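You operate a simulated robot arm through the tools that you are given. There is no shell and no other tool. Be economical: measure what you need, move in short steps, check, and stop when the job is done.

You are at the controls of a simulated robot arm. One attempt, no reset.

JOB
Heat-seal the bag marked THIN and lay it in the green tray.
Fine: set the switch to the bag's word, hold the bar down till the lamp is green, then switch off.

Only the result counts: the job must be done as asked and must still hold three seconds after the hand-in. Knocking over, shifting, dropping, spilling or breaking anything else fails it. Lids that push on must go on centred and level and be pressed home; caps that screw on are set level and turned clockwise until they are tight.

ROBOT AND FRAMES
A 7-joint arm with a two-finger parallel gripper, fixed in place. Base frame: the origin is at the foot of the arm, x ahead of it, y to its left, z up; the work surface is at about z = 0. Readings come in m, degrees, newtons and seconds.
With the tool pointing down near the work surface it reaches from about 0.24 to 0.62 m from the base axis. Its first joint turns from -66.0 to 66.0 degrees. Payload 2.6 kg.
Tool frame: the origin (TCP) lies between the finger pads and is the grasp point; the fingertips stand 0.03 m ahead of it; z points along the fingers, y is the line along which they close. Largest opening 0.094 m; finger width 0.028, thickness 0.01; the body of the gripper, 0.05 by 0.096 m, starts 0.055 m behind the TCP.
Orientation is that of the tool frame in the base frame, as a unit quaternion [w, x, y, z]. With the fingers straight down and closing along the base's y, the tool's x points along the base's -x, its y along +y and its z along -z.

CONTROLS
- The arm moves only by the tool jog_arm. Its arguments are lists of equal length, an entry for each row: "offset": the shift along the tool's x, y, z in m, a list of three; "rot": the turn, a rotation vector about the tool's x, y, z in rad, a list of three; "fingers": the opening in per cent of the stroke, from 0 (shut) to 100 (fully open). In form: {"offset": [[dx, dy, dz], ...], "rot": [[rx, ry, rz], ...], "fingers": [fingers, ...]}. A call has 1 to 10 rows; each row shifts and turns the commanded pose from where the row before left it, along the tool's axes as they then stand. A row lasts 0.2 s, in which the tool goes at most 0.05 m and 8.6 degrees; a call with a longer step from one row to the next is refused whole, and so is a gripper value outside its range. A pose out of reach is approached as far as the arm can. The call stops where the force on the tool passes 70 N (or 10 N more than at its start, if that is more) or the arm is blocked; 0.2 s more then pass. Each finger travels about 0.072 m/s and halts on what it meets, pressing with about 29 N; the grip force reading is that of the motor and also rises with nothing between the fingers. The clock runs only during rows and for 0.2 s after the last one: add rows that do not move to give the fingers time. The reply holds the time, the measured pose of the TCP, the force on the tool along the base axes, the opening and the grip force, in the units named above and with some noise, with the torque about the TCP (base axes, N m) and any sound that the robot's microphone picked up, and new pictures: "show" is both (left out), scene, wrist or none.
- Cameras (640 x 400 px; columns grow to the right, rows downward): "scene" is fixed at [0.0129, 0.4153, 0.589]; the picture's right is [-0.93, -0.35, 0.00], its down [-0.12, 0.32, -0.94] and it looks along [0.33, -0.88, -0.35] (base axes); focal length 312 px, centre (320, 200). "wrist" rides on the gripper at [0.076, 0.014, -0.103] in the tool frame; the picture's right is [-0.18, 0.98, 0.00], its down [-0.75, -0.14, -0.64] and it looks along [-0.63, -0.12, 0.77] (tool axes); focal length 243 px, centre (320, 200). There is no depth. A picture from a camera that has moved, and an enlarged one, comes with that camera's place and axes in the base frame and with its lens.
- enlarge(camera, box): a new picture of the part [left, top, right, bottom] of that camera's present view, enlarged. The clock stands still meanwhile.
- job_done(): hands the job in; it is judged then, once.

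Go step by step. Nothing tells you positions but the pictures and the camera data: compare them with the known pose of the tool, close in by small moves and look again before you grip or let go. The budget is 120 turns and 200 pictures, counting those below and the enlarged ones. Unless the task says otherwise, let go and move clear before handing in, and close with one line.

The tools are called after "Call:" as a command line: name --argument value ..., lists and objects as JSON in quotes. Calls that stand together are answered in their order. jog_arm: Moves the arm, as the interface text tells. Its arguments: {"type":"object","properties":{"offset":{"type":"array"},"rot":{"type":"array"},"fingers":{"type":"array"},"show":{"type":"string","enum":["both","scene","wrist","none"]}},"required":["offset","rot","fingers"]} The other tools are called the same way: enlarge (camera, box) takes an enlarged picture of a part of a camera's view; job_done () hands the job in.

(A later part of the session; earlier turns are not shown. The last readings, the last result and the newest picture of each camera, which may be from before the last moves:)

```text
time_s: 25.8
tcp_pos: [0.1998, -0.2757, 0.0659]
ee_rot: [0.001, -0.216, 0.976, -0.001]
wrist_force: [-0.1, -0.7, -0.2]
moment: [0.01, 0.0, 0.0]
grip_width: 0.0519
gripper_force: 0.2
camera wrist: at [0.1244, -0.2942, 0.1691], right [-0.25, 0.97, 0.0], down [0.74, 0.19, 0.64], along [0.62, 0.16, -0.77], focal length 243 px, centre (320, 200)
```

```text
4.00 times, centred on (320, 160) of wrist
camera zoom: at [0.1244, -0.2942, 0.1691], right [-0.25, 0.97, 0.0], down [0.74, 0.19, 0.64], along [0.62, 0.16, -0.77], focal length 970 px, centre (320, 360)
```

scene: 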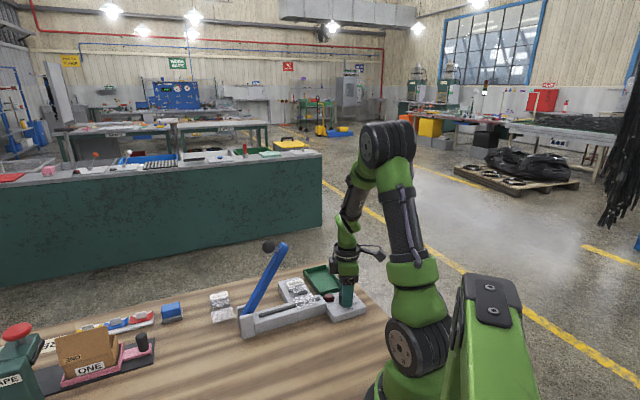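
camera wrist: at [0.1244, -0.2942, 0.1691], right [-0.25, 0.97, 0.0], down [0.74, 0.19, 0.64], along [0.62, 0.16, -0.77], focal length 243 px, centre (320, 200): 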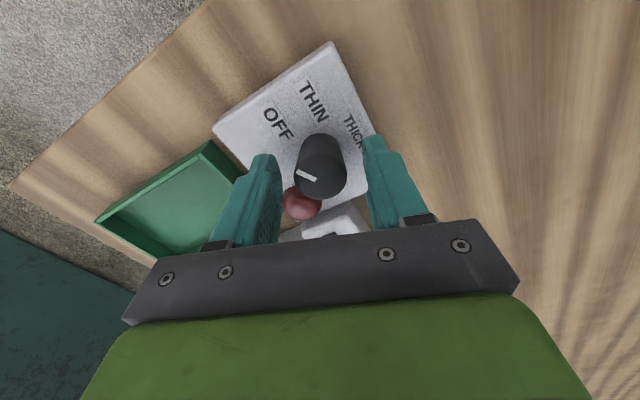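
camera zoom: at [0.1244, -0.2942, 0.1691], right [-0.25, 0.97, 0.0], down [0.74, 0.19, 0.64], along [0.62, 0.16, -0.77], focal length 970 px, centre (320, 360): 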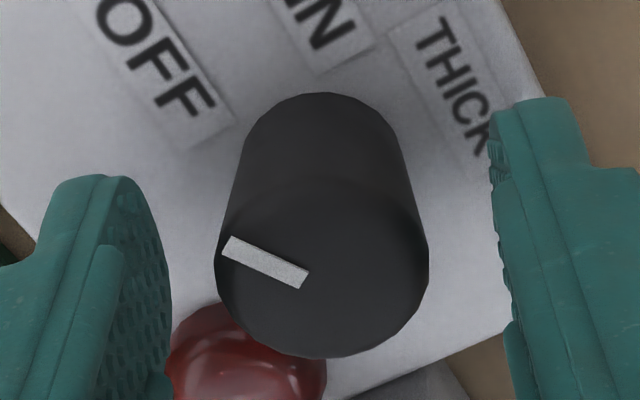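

The knob is centred between the fingers. I'll grip it and turn it 60° clockwise as seen from above.

Call:
jog_arm --offset '[[0, 0.0005, 0.004], [0, 0, 0], [0, 0, 0], [0, 0, 0], [0, 0, 0], [0, 0, 0], [0, 0, 0], [0, 0, 0], [0, 0, 0], [0, 0, 0]]' --rot '[[0, 0, 0], [0, 0, 0], [0, 0, 0], [0, 0, 0.149], [0, 0, 0.149], [0, 0, 0.149], [0, 0, 0.149], [0, 0, 0.149], [0, 0, 0.149], [0, 0, 0.149]]' --fingers '[55, 10, 10, 10, 10, 10, 10, 10, 10, 10]'

Call:
enlarge --camera "wrist" --box '[240, 70, 400, 210]'

```text
time_s: 28.0
tcp_pos: [0.2004, -0.2729, 0.0633]
ee_rot: [0.0, 0.301, 0.954, 0.004]
wrist_force: [-1.6, 31.5, 30.8]
moment: [-0.13, -0.69, 0.12]
grip_width: 0.0314
gripper_force: 44.9
camera wrist: at [0.1457, -0.2178, 0.1659], right [0.72, 0.7, 0.01], down [0.54, -0.55, 0.64], along [0.45, -0.45, -0.77], focal length 243 px, centre (320, 200)
```

scene: 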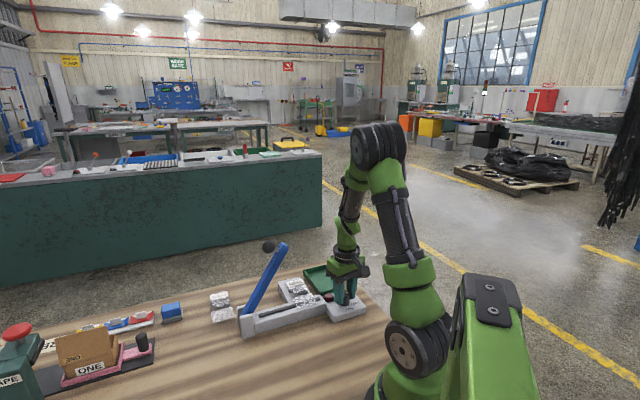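
wrist: 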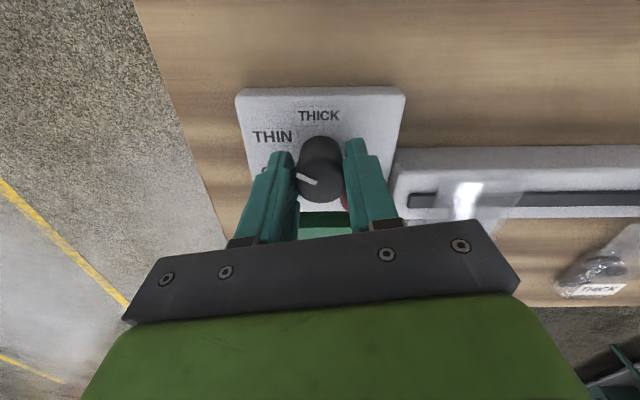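

```text
2.86 times, centred on (320, 140) of wrist
camera zoom: at [0.1457, -0.2178, 0.1659], right [0.72, 0.7, 0.01], down [0.54, -0.55, 0.64], along [0.45, -0.45, -0.77], focal length 693 px, centre (320, 371)
```

zoom: 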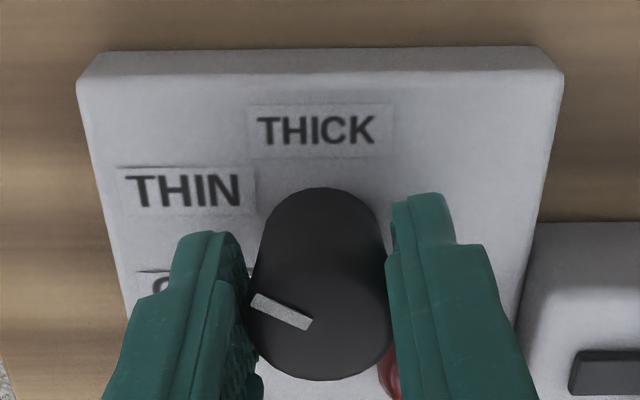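

The pointer now appears to point at THIN, though there is some side load. I'll open slightly, lift straight up and check.

Call:
jog_arm --offset '[[0, 0, 0], [0, 0, 0], [0, 0, -0.03], [0, 0, -0.04]]' --rot '[[0, 0, 0], [0, 0, 0], [0, 0, 0], [0, 0, 0]]' --fingers '[48, 48, 48, 48]'

Call:
enlarge --camera "wrist" --box '[230, 20, 410, 140]'

Call:
enlarge --camera "scene" --box '[230, 230, 390, 340]'

```text
time_s: 29.0
tcp_pos: [0.1998, -0.2746, 0.1312]
ee_rot: [0.0, 0.299, 0.954, 0.0]
wrist_force: [0.5, 0.3, -0.2]
moment: [0.0, 0.06, 0.02]
grip_width: 0.0451
gripper_force: 0.0
camera wrist: at [0.1451, -0.2203, 0.2351], right [0.71, 0.7, 0.0], down [0.54, -0.55, 0.64], along [0.45, -0.46, -0.77], focal length 243 px, centre (320, 200)
```

scene: 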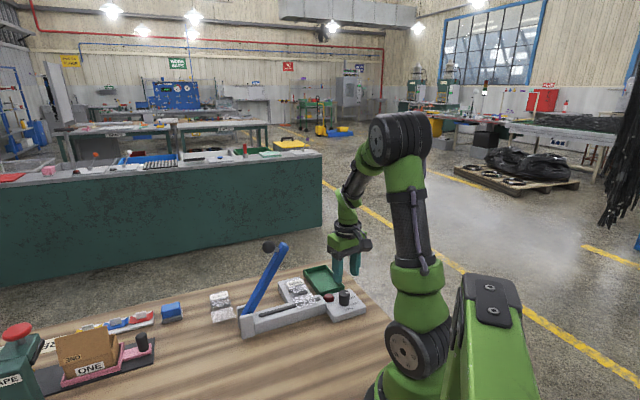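
wrist: 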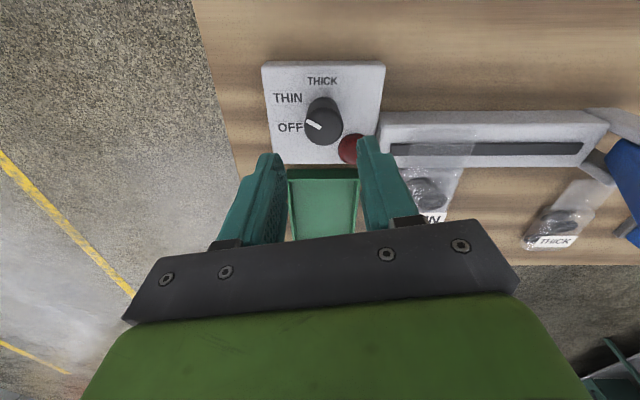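

```text
3.33 times, centred on (320, 80) of wrist
camera zoom: at [0.1451, -0.2203, 0.2351], right [0.71, 0.7, 0.0], down [0.54, -0.55, 0.64], along [0.45, -0.46, -0.77], focal length 809 px, centre (320, 600)
```

zoom: 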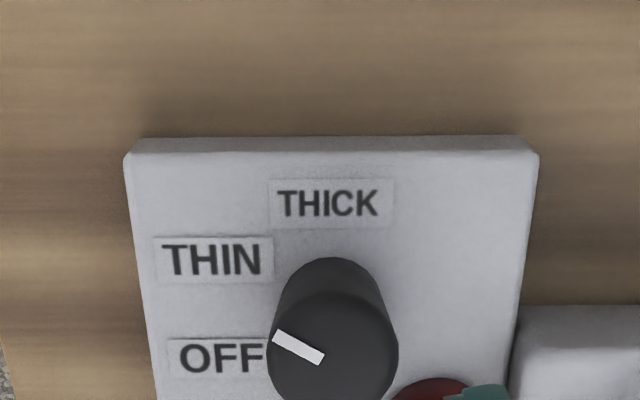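

```text
3.64 times, centred on (310, 285) of scene
camera zoom: at [0.0129, 0.4153, 0.589], right [-0.93, -0.35, 0.0], down [-0.12, 0.32, -0.94], along [0.33, -0.88, -0.35], focal length 1134 px, centre (356, -109)
```

zoom: 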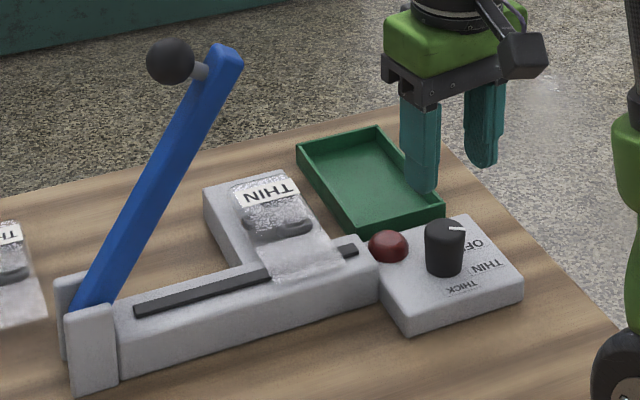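

The pointer is on THIN, about 60° from OFF. Next I'll grip the lever's ball, which is near (0.356,-0.158,0.227), with the fingers either side of the lever plane. First I'll rise and turn.

Call:
jog_arm --offset '[[0, 0, -0.017], [0, 0, -0.017], [0, 0, -0.017], [0, 0, -0.017], [0, 0, -0.017], [0, 0, -0.017], [0, 0, -0.017], [0, 0, -0.017], [0, 0, -0.017], [0, 0, -0.017]]' --rot '[[0, 0, -0.1396], [0, 0, -0.1396], [0, 0, -0.1396], [0, 0, -0.1396], [0, 0, -0.1396], [0, 0, -0.1396], [0, 0, -0.1396], [0, 0, -0.1396], [0, 0, -0.1396], [0, 0, -0.1396]]' --fingers '[70, 70, 70, 70, 70, 70, 70, 70, 70, 70]'

Call:
enlarge --camera "scene" --box '[230, 230, 390, 340]'

```text
time_s: 31.2
tcp_pos: [0.2001, -0.2748, 0.3029]
ee_rot: [0.0, -0.385, 0.923, 0.0]
wrist_force: [-0.4, 0.2, -0.2]
moment: [0.02, 0.02, 0.01]
grip_width: 0.0659
gripper_force: 0.0
camera wrist: at [0.1357, -0.319, 0.4051], right [-0.57, 0.82, 0.0], down [0.63, 0.44, 0.64], along [0.53, 0.37, -0.77], focal length 243 px, centre (320, 200)
```

scene: 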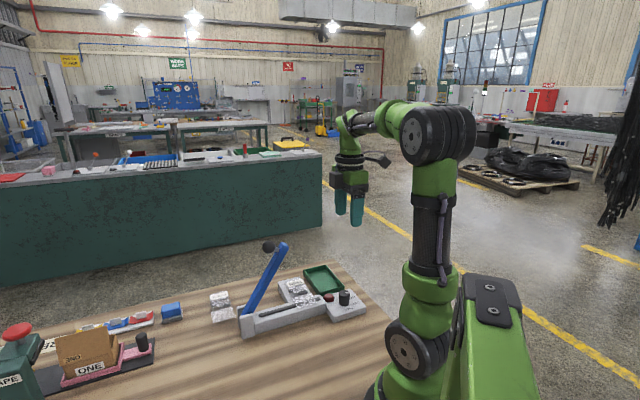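
wrist: 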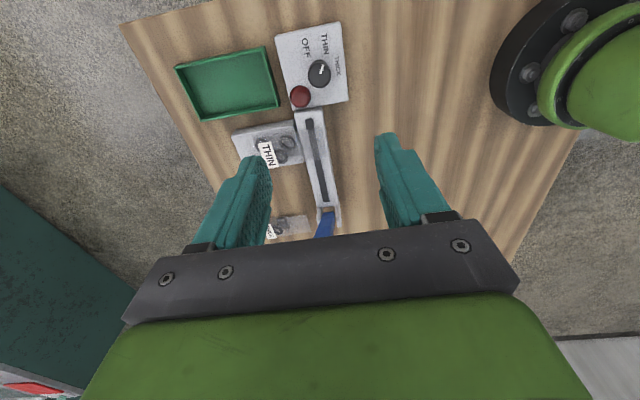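

```text
3.64 times, centred on (310, 285) of scene
camera zoom: at [0.0129, 0.4153, 0.589], right [-0.93, -0.35, 0.0], down [-0.12, 0.32, -0.94], along [0.33, -0.88, -0.35], focal length 1134 px, centre (356, -109)
```

zoom: 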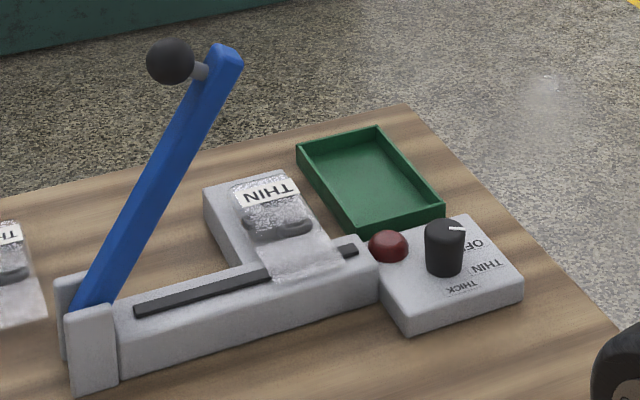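

Call:
jog_arm --offset '[[-0.0386, -0.0055, 0], [-0.0386, -0.0055, 0], [-0.0386, -0.0055, 0], [-0.0386, -0.0055, 0], [-0.0386, -0.0055, 0], [0, 0, 0]]' --rot '[[0, 0, 0], [0, 0, 0], [0, 0, 0], [0, 0, 0], [0, 0, 0], [0, 0, 0]]' --fingers '[70, 70, 70, 70, 70, 70]'

Call:
enlarge --camera "scene" --box '[210, 180, 340, 280]'

```text
time_s: 32.6
tcp_pos: [0.3558, -0.1577, 0.3031]
ee_rot: [0.0, -0.384, 0.923, 0.0]
wrist_force: [0.4, 0.3, 0.3]
moment: [0.0, 0.01, 0.0]
grip_width: 0.0659
gripper_force: 0.1
camera wrist: at [0.2918, -0.2025, 0.4059], right [-0.57, 0.82, 0.0], down [0.63, 0.43, 0.64], along [0.53, 0.36, -0.77], focal length 243 px, centre (320, 200)
```

scene: 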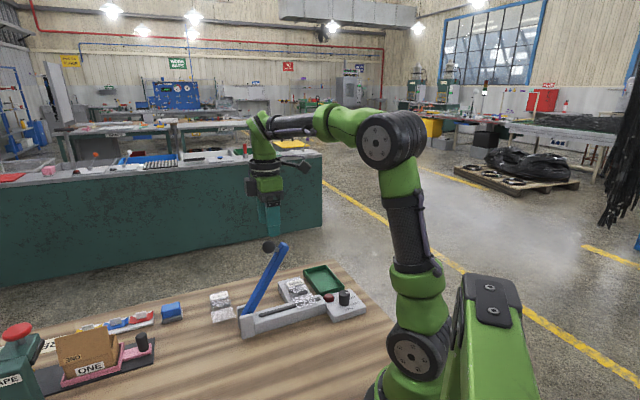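
wrist: 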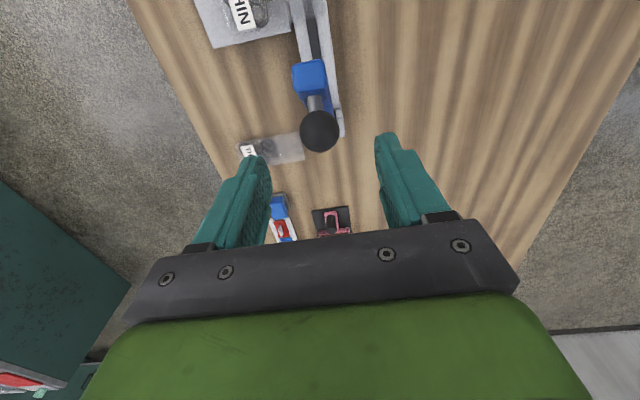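

```text
4.00 times, centred on (275, 230) of scene
camera zoom: at [0.0129, 0.4153, 0.589], right [-0.93, -0.35, 0.0], down [-0.12, 0.32, -0.94], along [0.33, -0.88, -0.35], focal length 1248 px, centre (500, 80)
```

zoom: 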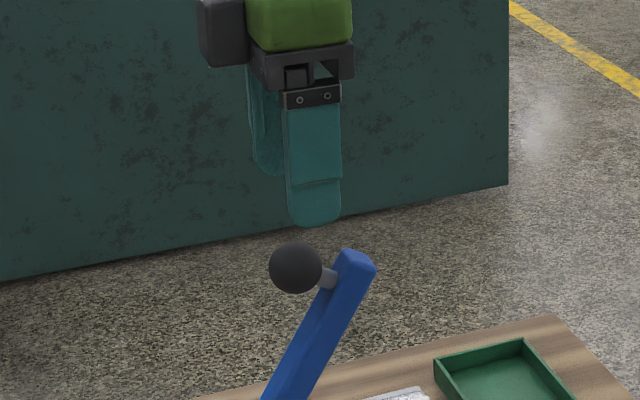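

The ball is at about (0.358,-0.158,0.225). I'll go down so the fingers straddle it, then close.

Call:
jog_arm --offset '[[-0.001, -0.0018, 0.025], [0, 0, 0.025], [0, 0, 0.023], [0, 0, 0], [0, 0, 0], [0, 0, 0], [0, 0, 0]]' --rot '[[0, 0, 0], [0, 0, 0], [0, 0, 0], [0, 0, 0], [0, 0, 0], [0, 0, 0], [0, 0, 0]]' --fingers '[70, 70, 70, 70, 25, 25, 25]'

Call:
enlarge --camera "scene" --box '[210, 210, 340, 310]'

```text
time_s: 34.2
tcp_pos: [0.3578, -0.1587, 0.2291]
ee_rot: [0.0, -0.384, 0.923, -0.001]
wrist_force: [10.3, -4.6, -6.8]
moment: [0.05, -0.13, -0.05]
grip_width: 0.0315
gripper_force: 45.2
camera wrist: at [0.2933, -0.2026, 0.3318], right [-0.57, 0.82, 0.0], down [0.63, 0.44, 0.64], along [0.53, 0.36, -0.77], focal length 243 px, centre (320, 200)
```

scene: 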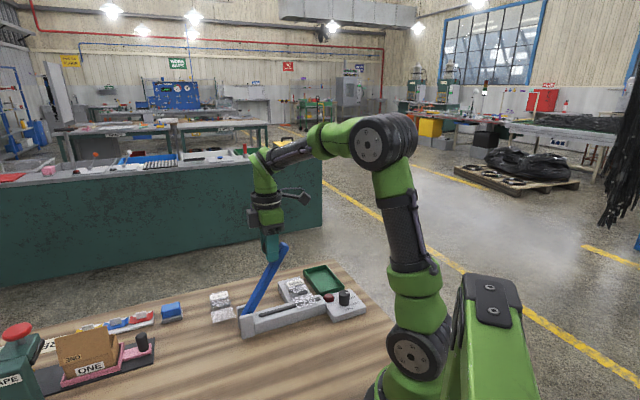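
wrist: 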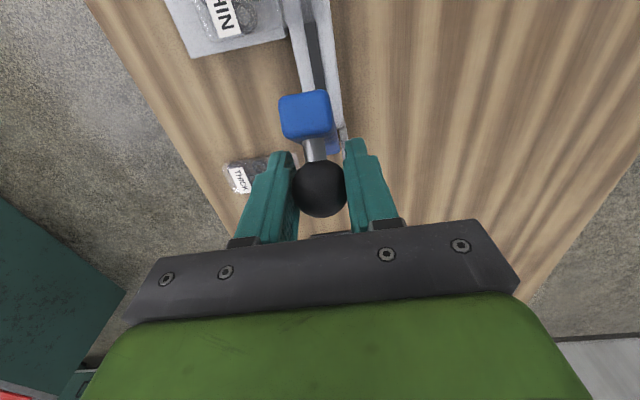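

```text
4.00 times, centred on (275, 260) of scene
camera zoom: at [0.0129, 0.4152, 0.589], right [-0.93, -0.35, 0.0], down [-0.12, 0.32, -0.94], along [0.33, -0.88, -0.35], focal length 1248 px, centre (500, -40)
```

zoom: 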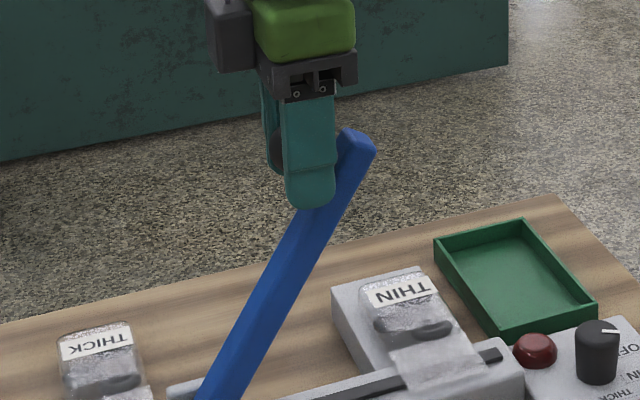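

The ball is gripped. I'll regrip about 8 mm higher so the fingertips clear the sides of the lever as it swings flat.

Call:
jog_arm --offset '[[0, 0, 0], [0, 0, -0.008], [0, 0, 0], [0, 0, 0], [0, 0, 0]]' --rot '[[0, 0, 0], [0, 0, 0], [0, 0, 0], [0, 0, 0], [0, 0, 0]]' --fingers '[50, 50, 25, 25, 25]' --show "none"

Call:
jog_arm --offset '[[0.0185, 0, 0.0082], [0.0175, 0, 0.0101], [0.0164, 0, 0.0119], [0, 0, 0]]' --rot '[[0, 0, 0], [0, 0, 0], [0, 0, 0], [0, 0, 0]]' --fingers '[25, 25, 25, 25]' --show "both"

```text
time_s: 35.4
tcp_pos: [0.3578, -0.1579, 0.2382]
ee_rot: [0.001, -0.384, 0.923, -0.001]
wrist_force: [10.6, -5.4, -5.3]
moment: [0.07, -0.23, 0.01]
grip_width: 0.0308
gripper_force: 44.9
```

```text
time_s: 36.4
tcp_pos: [0.3218, -0.1949, 0.2077]
ee_rot: [0.001, -0.384, 0.923, 0.0]
wrist_force: [9.2, -2.7, 7.2]
moment: [0.91, -1.08, 0.0]
grip_width: 0.0316
gripper_force: 45.2
camera wrist: at [0.2568, -0.239, 0.3106], right [-0.57, 0.82, 0.0], down [0.63, 0.43, 0.64], along [0.53, 0.36, -0.77], focal length 243 px, centre (320, 200)
```

scene: 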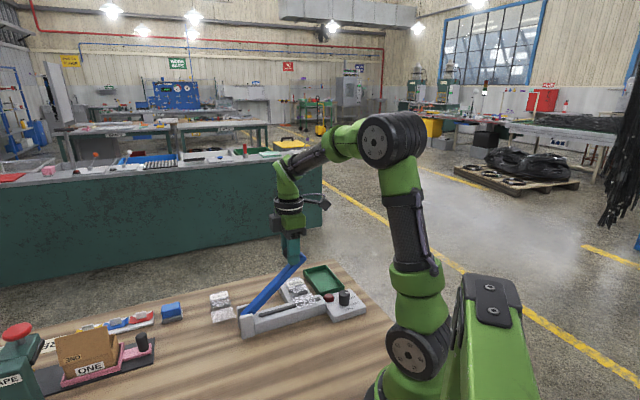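
wrist: 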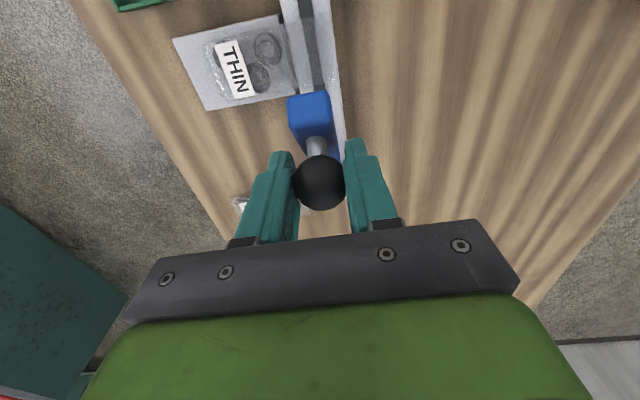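

The lever follows with low forces. I'll continue down the arc.

Call:
jog_arm --offset '[[0.0151, 0, 0.0136], [0.0135, 0, 0.0151], [0.0119, 0, 0.0164], [0.0101, 0, 0.0175], [0, 0, 0]]' --rot '[[0, 0, 0], [0, 0, 0], [0, 0, 0], [0, 0, 0], [0, 0, 0]]' --fingers '[25, 25, 25, 25, 25]'

Call:
enlarge --camera "scene" --box '[230, 240, 390, 340]'

```text
time_s: 37.6
tcp_pos: [0.2862, -0.2302, 0.1444]
ee_rot: [0.002, -0.384, 0.923, 0.001]
wrist_force: [7.4, -1.6, 4.5]
moment: [0.7, -0.8, -0.18]
grip_width: 0.0317
gripper_force: 44.9
camera wrist: at [0.2213, -0.2747, 0.2473], right [-0.57, 0.82, 0.0], down [0.63, 0.43, 0.64], along [0.53, 0.36, -0.77], focal length 243 px, centre (320, 200)
```

scene: 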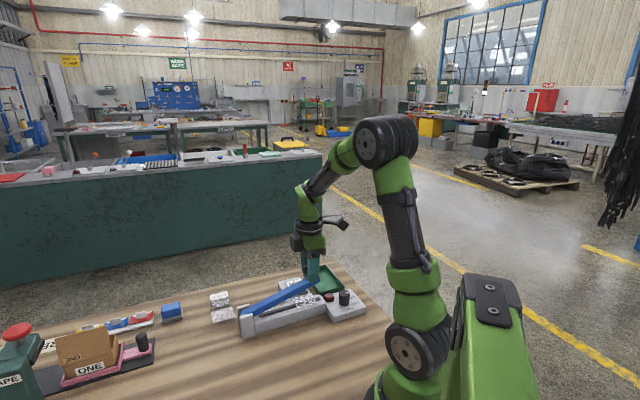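
wrist: 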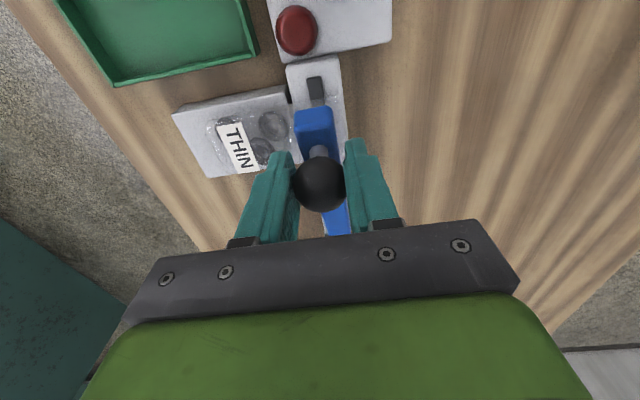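

```text
4.00 times, centred on (310, 290) of scene
camera zoom: at [0.0128, 0.4153, 0.589], right [-0.93, -0.35, 0.0], down [-0.12, 0.32, -0.94], along [0.33, -0.88, -0.35], focal length 1248 px, centre (360, -160)
```

zoom: 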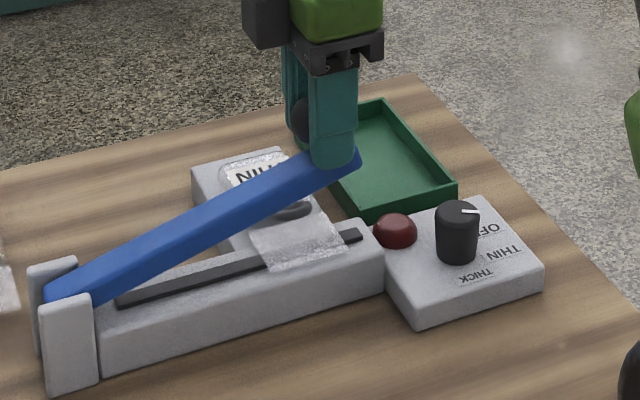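

Call:
jog_arm --offset '[[0.0082, 0, 0.0185], [0.0054, 0, 0.016], [0.002, 0, 0.008], [0, 0, 0]]' --rot '[[0, 0, 0], [0, 0, 0], [0, 0, 0], [0, 0, 0]]' --fingers '[25, 25, 25, 25]'

Call:
enlarge --camera "scene" --box '[230, 240, 390, 340]'

```text
time_s: 38.6
tcp_pos: [0.2759, -0.2406, 0.1017]
ee_rot: [0.0, -0.384, 0.923, 0.001]
wrist_force: [5.4, 7.6, 5.0]
moment: [0.67, -0.74, -0.03]
grip_width: 0.0314
gripper_force: 44.9
camera wrist: at [0.2104, -0.2859, 0.2046], right [-0.57, 0.82, 0.0], down [0.63, 0.43, 0.64], along [0.53, 0.37, -0.77], focal length 243 px, centre (320, 200)
```

scene: 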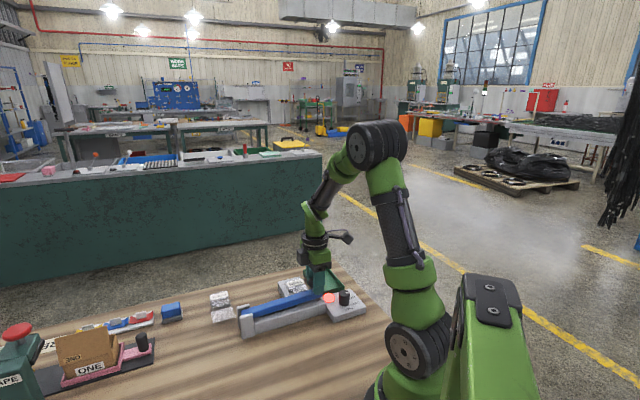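
wrist: 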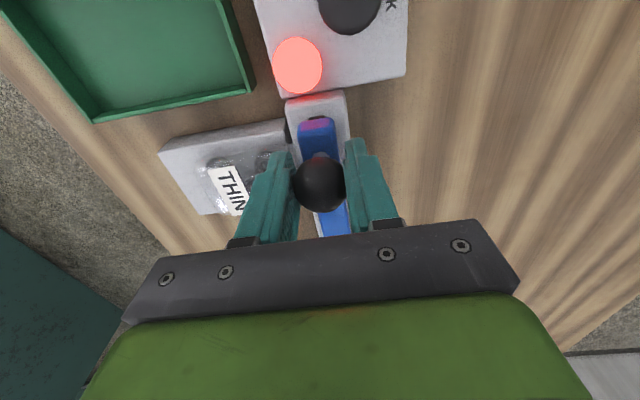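

```text
4.00 times, centred on (310, 290) of scene
camera zoom: at [0.0128, 0.4153, 0.589], right [-0.93, -0.35, 0.0], down [-0.12, 0.32, -0.94], along [0.33, -0.88, -0.35], focal length 1248 px, centre (360, -160)
```

zoom: 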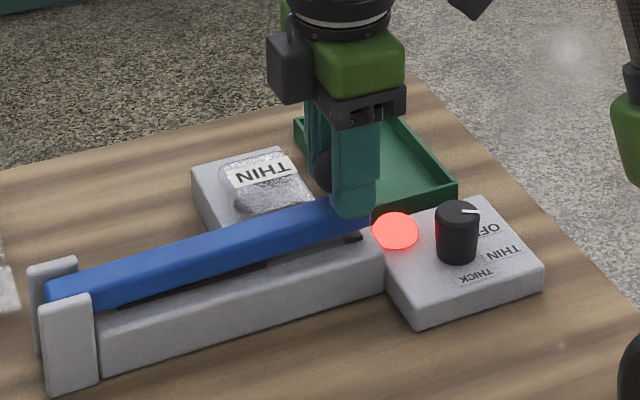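

The lamp is glowing red, so the heater is on. I'll press the last few millimetres and hold.

Call:
jog_arm --offset '[[0.0008, 0, 0.004], [0.0005, 0, 0.003], [0, 0, 0]]' --rot '[[0, 0, 0], [0, 0, 0], [0, 0, 0]]' --fingers '[25, 25, 25]' --show "wrist"

```text
time_s: 39.4
tcp_pos: [0.273, -0.2418, 0.0948]
ee_rot: [0.0, -0.385, 0.923, 0.0]
wrist_force: [1.3, 13.6, 15.1]
moment: [0.55, -0.46, 0.07]
grip_width: 0.0314
gripper_force: 45.0
camera wrist: at [0.2093, -0.2868, 0.1982], right [-0.57, 0.82, 0.0], down [0.63, 0.43, 0.64], along [0.53, 0.37, -0.77], focal length 243 px, centre (320, 200)
```

wrist: 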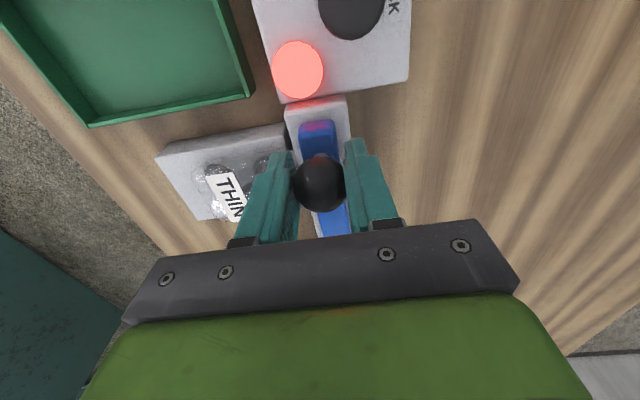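

Call:
jog_arm --offset '[[0, 0, 0.003], [0, 0, 0]]' --rot '[[0, 0, 0], [0, 0, 0]]' --fingers '[25, 25]' --show "wrist"

Call:
enlarge --camera "scene" --box '[230, 240, 390, 340]'

```text
time_s: 40.0
tcp_pos: [0.274, -0.2421, 0.0949]
ee_rot: [0.002, -0.383, 0.924, 0.0]
wrist_force: [-10.4, 24.7, 59.7]
moment: [0.46, 0.05, 0.14]
grip_width: 0.0314
gripper_force: 44.9
camera wrist: at [0.2088, -0.2866, 0.1971], right [-0.56, 0.83, 0.0], down [0.63, 0.43, 0.64], along [0.53, 0.36, -0.76], focal length 243 px, centre (320, 200)
```

wrist: 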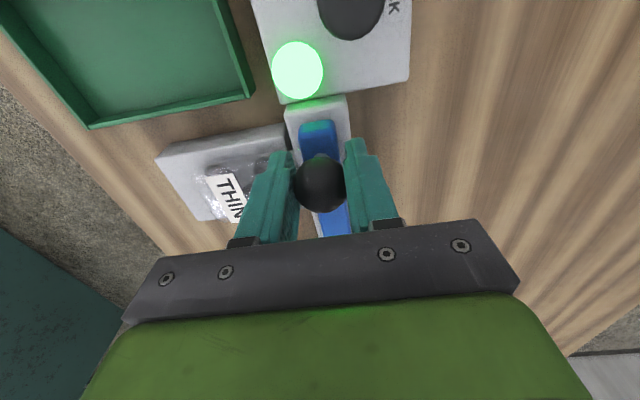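

```text
4.00 times, centred on (310, 290) of scene
camera zoom: at [0.0126, 0.4155, 0.5888], right [-0.93, -0.35, 0.0], down [-0.12, 0.32, -0.94], along [0.33, -0.88, -0.34], focal length 1248 px, centre (360, -160)
```

zoom: 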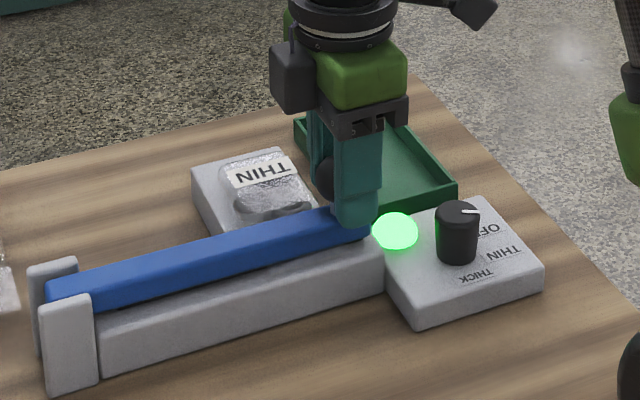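

The lamp is green, so I'll swing the lever back up along the same arc straight away.

Call:
jog_arm --offset '[[-0.0013, 0, -0.01], [-0.002, 0, -0.008], [-0.0054, 0, -0.016], [-0.0082, 0, -0.0185], [-0.0101, 0, -0.0175], [-0.0119, 0, -0.0164], [-0.0135, 0, -0.0151], [-0.0151, 0, -0.0136], [-0.0164, 0, -0.0119], [-0.0175, 0, -0.0101]]' --rot '[[0, 0, 0], [0, 0, 0], [0, 0, 0], [0, 0, 0], [0, 0, 0], [0, 0, 0], [0, 0, 0], [0, 0, 0], [0, 0, 0], [0, 0, 0]]' --fingers '[25, 25, 25, 25, 25, 25, 25, 25, 25, 25]'

Call:
jog_arm --offset '[[-0.0185, 0, -0.0082], [0, 0, 0]]' --rot '[[0, 0, 0], [0, 0, 0]]' --fingers '[25, 25]' --show "none"

Call:
enlarge --camera "scene" --box '[210, 220, 390, 340]'

```text
time_s: 42.2
tcp_pos: [0.3455, -0.1709, 0.2296]
ee_rot: [-0.001, -0.384, 0.923, 0.0]
wrist_force: [4.9, -12.2, -4.8]
moment: [-1.09, 0.82, 0.03]
grip_width: 0.031
gripper_force: 44.6
camera wrist: at [0.2807, -0.2153, 0.3319], right [-0.57, 0.82, 0.0], down [0.63, 0.44, 0.64], along [0.53, 0.36, -0.77], focal length 243 px, centre (320, 200)
```

scene: 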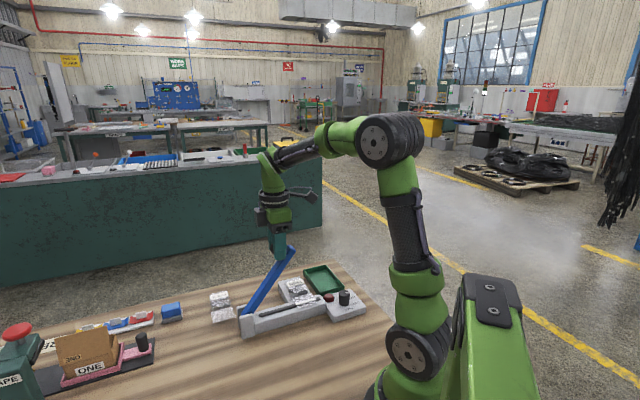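
wrist: 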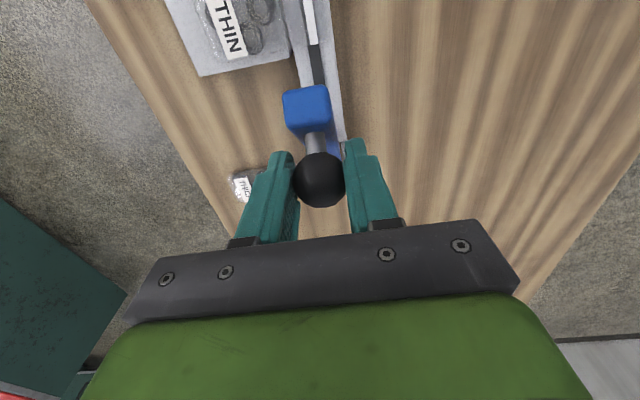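

```text
time_s: 42.8
tcp_pos: [0.3576, -0.159, 0.2383]
ee_rot: [0.0, -0.385, 0.923, 0.0]
wrist_force: [6.6, -11.1, -9.7]
moment: [-1.01, 0.85, 0.03]
grip_width: 0.0312
gripper_force: 44.6
```

```text
3.33 times, centred on (300, 280) of scene
camera zoom: at [0.0129, 0.4152, 0.589], right [-0.93, -0.35, 0.0], down [-0.12, 0.32, -0.94], along [0.33, -0.88, -0.35], focal length 1040 px, centre (387, -67)
```

zoom: 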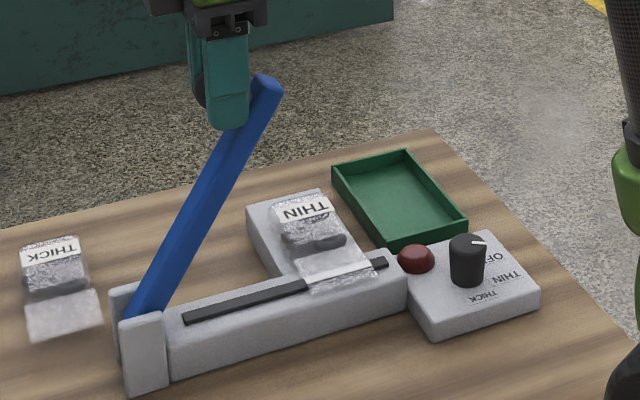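

A white seal line is visible across the bag's mouth. The lever is back up, so I'll let go and rise clear.

Call:
jog_arm --offset '[[0, 0, 0], [0, 0, 0], [0, 0, 0], [0, 0, -0.03], [0, 0, -0.04]]' --rot '[[0, 0, 0], [0, 0, 0], [0, 0, 0], [0, 0, 0], [0, 0, 0]]' --fingers '[65, 65, 65, 65, 65]' --show "scene"

Call:
enlarge --camera "scene" --box '[210, 220, 390, 340]'

```text
time_s: 44.0
tcp_pos: [0.3576, -0.158, 0.308]
ee_rot: [-0.001, -0.384, 0.923, -0.001]
wrist_force: [0.2, 0.2, -0.6]
moment: [0.02, -0.04, 0.0]
grip_width: 0.0611
gripper_force: 0.0
```

scene: 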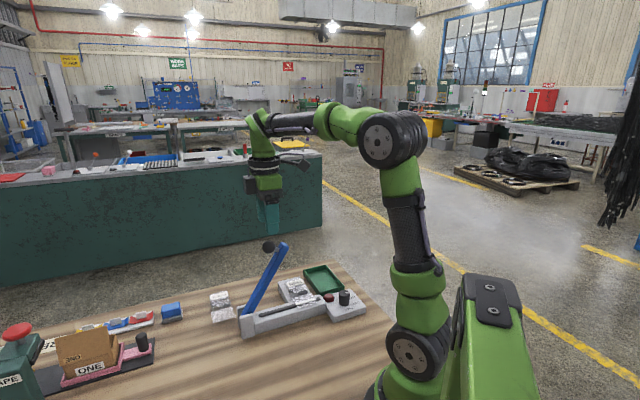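

```text
3.33 times, centred on (300, 280) of scene
camera zoom: at [0.0129, 0.4153, 0.589], right [-0.93, -0.35, 0.0], down [-0.12, 0.32, -0.94], along [0.33, -0.88, -0.35], focal length 1040 px, centre (387, -67)
```

zoom: 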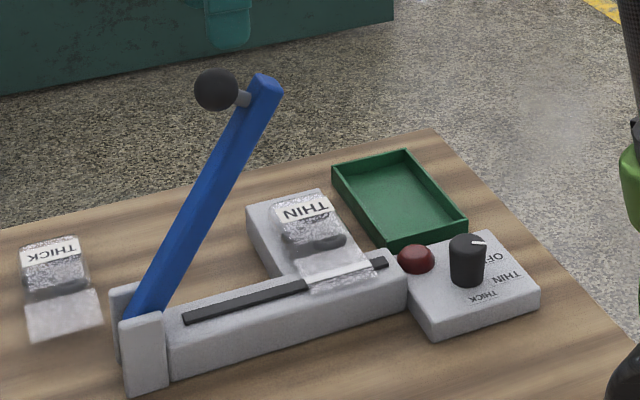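

The lever stays up. Now I'll go back over the switch to turn it OFF.

Call:
jog_arm --offset '[[0.0388, 0.0058, 0], [0.0388, 0.0058, 0], [0.0388, 0.0058, 0], [0.0388, 0.0058, 0], [0.0388, 0.0058, 0]]' --rot '[[0, 0, 0], [0, 0, 0], [0, 0, 0], [0, 0, 0], [0, 0, 0]]' --fingers '[55, 55, 55, 55, 55]' --show "none"

Call:
jog_arm --offset '[[0, 0, 0.016], [0, 0, 0.016], [0, 0, 0.016], [0, 0, 0.016], [0, 0, 0.016], [0, 0, 0.016], [0, 0, 0.016], [0, 0, 0.016], [0, 0, 0.016], [0, 0, 0.016]]' --rot '[[0, 0, 0.1396], [0, 0, 0.1396], [0, 0, 0.1396], [0, 0, 0.1396], [0, 0, 0.1396], [0, 0, 0.1396], [0, 0, 0.1396], [0, 0, 0.1396], [0, 0, 0.1396], [0, 0, 0.1396]]' --fingers '[48, 48, 48, 48, 48, 48, 48, 48, 48, 48]' --show "wrist"

```text
time_s: 45.2
tcp_pos: [0.1998, -0.2765, 0.3072]
ee_rot: [0.001, -0.384, 0.923, 0.0]
wrist_force: [0.2, 0.1, 0.5]
moment: [-0.01, 0.01, 0.01]
grip_width: 0.0515
gripper_force: 0.0
```

```text
time_s: 47.4
tcp_pos: [0.2005, -0.2752, 0.1467]
ee_rot: [0.0, 0.301, 0.954, 0.0]
wrist_force: [1.1, -0.1, -0.2]
moment: [-0.03, 0.02, 0.01]
grip_width: 0.0451
gripper_force: 0.0
camera wrist: at [0.1449, -0.2201, 0.2503], right [0.71, 0.7, 0.0], down [0.54, -0.55, 0.64], along [0.45, -0.46, -0.77], focal length 243 px, centre (320, 200)
```

wrist: 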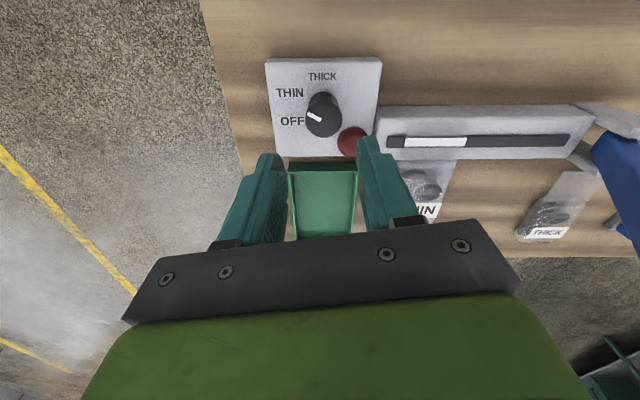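

Call:
jog_arm --offset '[[0, 0, 0.03], [0, 0, 0.03], [0, 0, 0.02], [0, 0, 0]]' --rot '[[0, 0, 0], [0, 0, 0], [0, 0, 0], [0, 0, 0]]' --fingers '[48, 48, 48, 48]' --show "wrist"

```text
time_s: 48.4
tcp_pos: [0.2015, -0.2748, 0.067]
ee_rot: [0.0, 0.299, 0.954, 0.0]
wrist_force: [-0.3, 0.7, -0.4]
moment: [0.02, 0.0, -0.01]
grip_width: 0.0451
gripper_force: 0.0
camera wrist: at [0.1457, -0.2195, 0.1696], right [0.71, 0.7, 0.0], down [0.54, -0.55, 0.64], along [0.45, -0.46, -0.77], focal length 243 px, centre (320, 200)
```

wrist: 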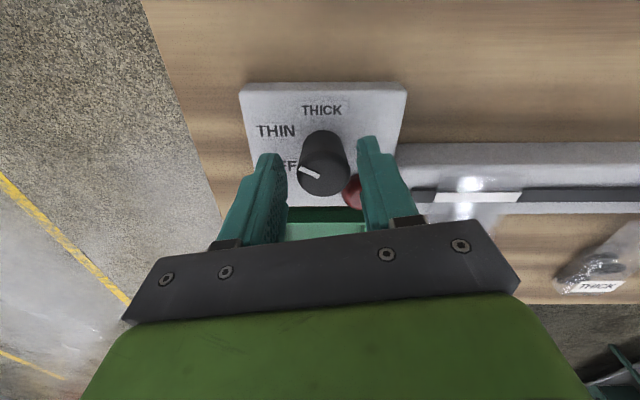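

Call:
jog_arm --offset '[[0, 0, 0], [0, 0, 0], [0, 0, 0], [0, 0, 0], [0, 0, 0], [0, 0, 0], [0, 0, 0], [0, 0, 0], [0, 0, 0], [0, 0, 0]]' --rot '[[0, 0, 0], [0, 0, 0], [0, 0, -0.149], [0, 0, -0.149], [0, 0, -0.149], [0, 0, -0.149], [0, 0, -0.149], [0, 0, -0.149], [0, 0, -0.149], [0, 0, 0]]' --fingers '[10, 10, 10, 10, 10, 10, 10, 10, 10, 10]' --show "wrist"

```text
time_s: 50.6
tcp_pos: [0.2006, -0.2739, 0.0671]
ee_rot: [0.001, -0.218, 0.976, 0.0]
wrist_force: [25.2, 2.9, -28.8]
moment: [0.1, -0.27, -0.22]
grip_width: 0.0315
gripper_force: 45.3
camera wrist: at [0.1257, -0.2941, 0.1696], right [-0.25, 0.97, 0.0], down [0.74, 0.19, 0.64], along [0.62, 0.16, -0.77], focal length 243 px, centre (320, 200)
```

wrist: 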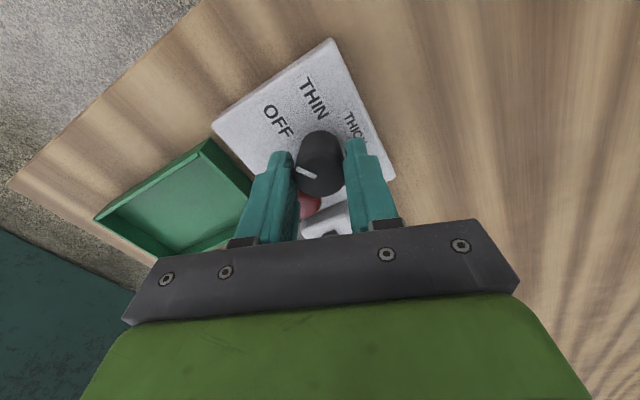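

Call:
jog_arm --offset '[[0, 0, 0], [0, 0, 0], [0, 0, -0.035], [0, 0, -0.045], [0, 0, 0]]' --rot '[[0, 0, 0], [0, 0, 0], [0, 0, 0], [0, 0, 0], [0, 0, 0]]' --fingers '[48, 48, 48, 48, 48]' --show "none"

Call:
enlarge --camera "wrist" --box '[230, 30, 390, 150]'

Call:
enlarge --camera "scene" --box '[265, 260, 377, 330]'

```text
time_s: 51.8
tcp_pos: [0.1995, -0.2752, 0.1474]
ee_rot: [0.0, -0.217, 0.976, 0.0]
wrist_force: [-0.1, 0.6, 0.4]
moment: [0.0, -0.02, 0.0]
grip_width: 0.0451
gripper_force: 0.1
```

```text
3.33 times, centred on (310, 90) of wrist
camera zoom: at [0.1242, -0.2941, 0.2508], right [-0.25, 0.97, 0.0], down [0.74, 0.19, 0.64], along [0.62, 0.16, -0.77], focal length 809 px, centre (353, 567)
```

zoom: 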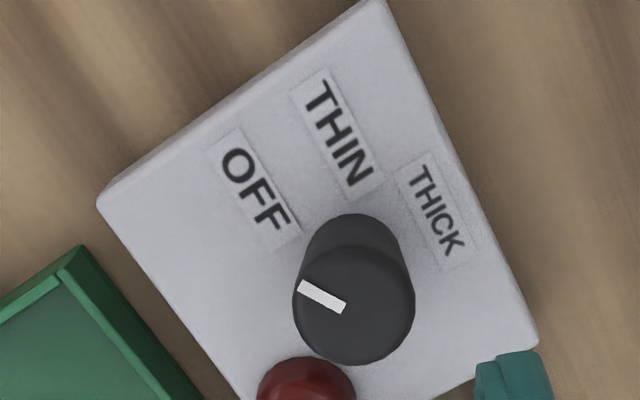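

```text
5.71 times, centred on (321, 295) of scene
camera zoom: at [0.0128, 0.4153, 0.589], right [-0.93, -0.35, 0.0], down [-0.12, 0.32, -0.94], along [0.33, -0.88, -0.35], focal length 1782 px, centre (314, -343)
```

zoom: 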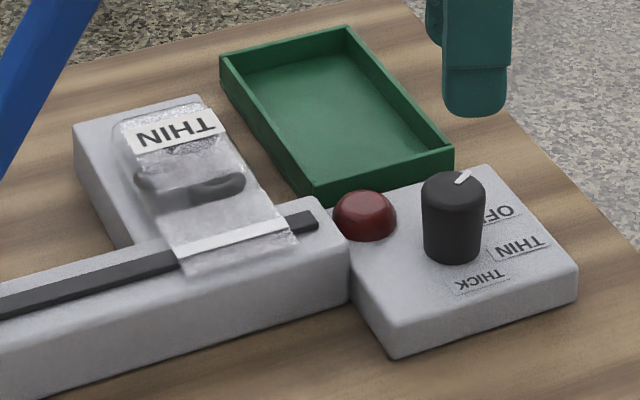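

The switch is back at OFF with the pointer at its original angle. Now I'll return to the bag.

Call:
jog_arm --offset '[[0, 0, -0.006], [0, 0, -0.006], [0, 0, -0.006], [0, 0, -0.006], [0, 0, -0.006], [0, 0, -0.006], [0, 0, -0.006], [0, 0, 0], [0, 0, 0]]' --rot '[[0, 0, 0.1358], [0, 0, 0.1358], [0, 0, 0.1358], [0, 0, 0.1358], [0, 0, 0.1358], [0, 0, 0.1358], [0, 0, 0.1358], [0, 0, 0.1358], [0, 0, 0.1358]]' --fingers '[72, 72, 72, 72, 72, 72, 72, 72, 72]' --show "none"

Call:
jog_arm --offset '[[-0.0257, 0.0214, 0], [-0.0257, 0.0214, 0], [-0.0257, 0.0214, 0], [-0.0257, 0.0214, 0], [-0.0257, 0.0214, 0], [0, 0, 0.03], [0, 0, 0.03], [0, 0, 0]]' --rot '[[0, 0, 0], [0, 0, 0], [0, 0, 0], [0, 0, 0], [0, 0, 0], [0, 0, 0], [0, 0, 0], [0, 0, 0]]' --fingers '[72, 72, 72, 72, 72, 72, 72, 72]'

```text
time_s: 53.8
tcp_pos: [0.2004, -0.2738, 0.1906]
ee_rot: [0.0, 0.384, 0.923, 0.001]
wrist_force: [-0.7, 0.4, -0.1]
moment: [0.02, 0.01, 0.0]
grip_width: 0.0676
gripper_force: 0.1
```

```text
time_s: 55.6
tcp_pos: [0.3667, -0.2904, 0.1304]
ee_rot: [0.0, 0.384, 0.923, 0.001]
wrist_force: [0.3, -0.7, 0.0]
moment: [0.0, 0.01, -0.01]
grip_width: 0.0677
gripper_force: 0.0
camera wrist: at [0.3224, -0.2263, 0.2326], right [0.83, 0.56, 0.0], down [0.43, -0.63, 0.64], along [0.36, -0.53, -0.77], focal length 243 px, centre (320, 200)
```

scene: 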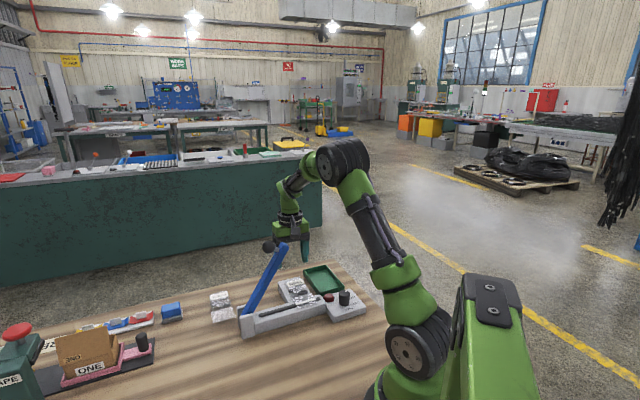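
wrist: 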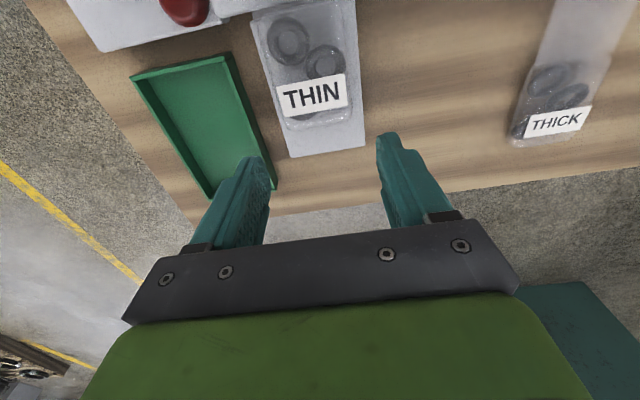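

Call:
jog_arm --offset '[[0.0155, -0.001, 0], [0.0155, -0.001, 0], [0, 0, 0.03], [0, 0, 0.02], [0, 0, 0.012], [0, 0, 0]]' --rot '[[0, 0, 0], [0, 0, 0], [0, 0, 0], [0, 0, 0], [0, 0, 0], [0, 0, 0]]' --fingers '[72, 72, 72, 72, 72, 72]' --show "wrist"

Call:
enlarge --camera "scene" --box '[265, 260, 377, 330]'

```text
time_s: 57.0
tcp_pos: [0.3437, -0.2686, 0.0676]
ee_rot: [0.001, 0.384, 0.923, 0.0]
wrist_force: [0.8, -0.4, 0.1]
moment: [-0.01, -0.03, -0.01]
grip_width: 0.0677
gripper_force: 0.0
camera wrist: at [0.2992, -0.2067, 0.1696], right [0.83, 0.56, 0.0], down [0.43, -0.63, 0.64], along [0.36, -0.53, -0.77], focal length 243 px, centre (320, 200)
```

wrist: 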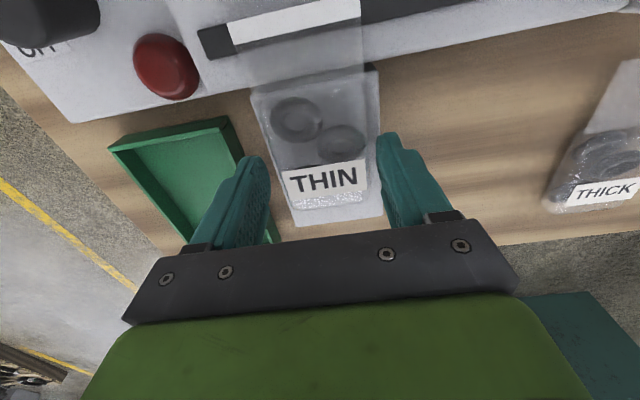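

```text
5.71 times, centred on (321, 295) of scene
camera zoom: at [0.0129, 0.4153, 0.589], right [-0.93, -0.35, 0.0], down [-0.12, 0.32, -0.94], along [0.33, -0.88, -0.35], focal length 1782 px, centre (314, -343)
```

zoom: 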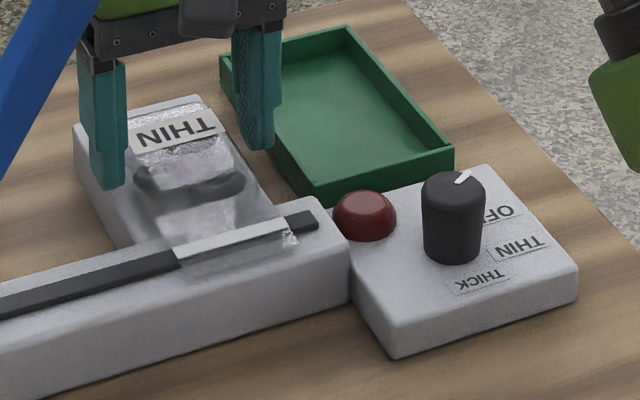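

The fingers straddle the bag. I'll go down a little more, close and lift slowly.

Call:
jog_arm --offset '[[0, 0, 0.0055], [0, 0, 0], [0, 0, 0], [0, 0, 0], [0, 0, 0], [0, 0, -0.004], [0, 0, -0.006], [0, 0, -0.008], [0, 0, -0.01], [0, 0, -0.01]]' --rot '[[0, 0, 0], [0, 0, 0], [0, 0, 0], [0, 0, 0], [0, 0, 0], [0, 0, 0], [0, 0, 0], [0, 0, 0], [0, 0, 0], [0, 0, 0]]' --fingers '[72, 20, 20, 20, 20, 20, 20, 20, 20, 20]' --show "wrist"

Call:
enlarge --camera "scene" --box '[265, 260, 377, 330]'

```text
time_s: 59.2
tcp_pos: [0.3451, -0.2691, 0.1003]
ee_rot: [0.0, 0.383, 0.924, 0.0]
wrist_force: [-0.3, -0.8, -1.2]
moment: [-0.04, 0.0, 0.0]
grip_width: 0.0549
gripper_force: 29.1
camera wrist: at [0.2997, -0.2061, 0.2025], right [0.83, 0.56, 0.0], down [0.43, -0.63, 0.64], along [0.36, -0.53, -0.77], focal length 243 px, centre (320, 200)
```

wrist: 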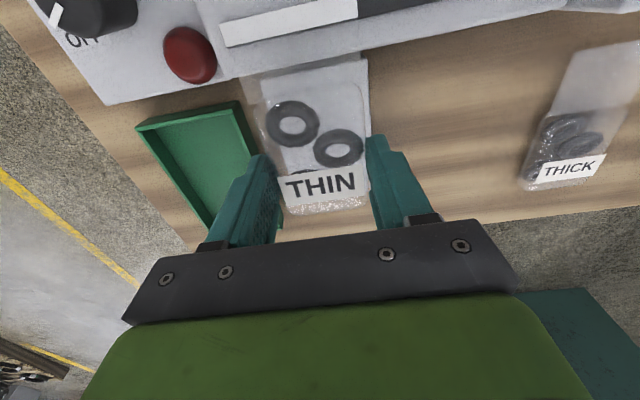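

```text
5.71 times, centred on (321, 295) of scene
camera zoom: at [0.0129, 0.4153, 0.589], right [-0.93, -0.35, 0.0], down [-0.12, 0.32, -0.94], along [0.33, -0.88, -0.35], focal length 1782 px, centre (314, -343)
```

zoom: 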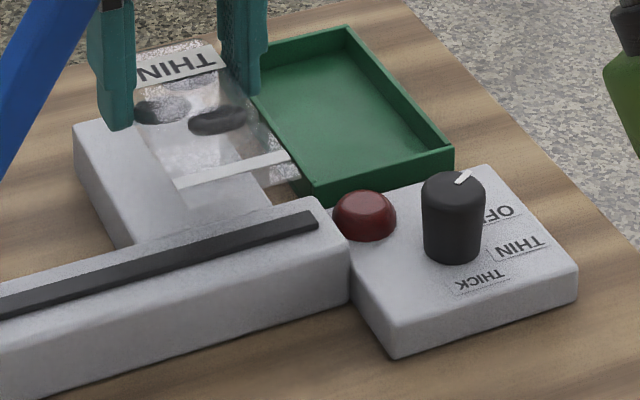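

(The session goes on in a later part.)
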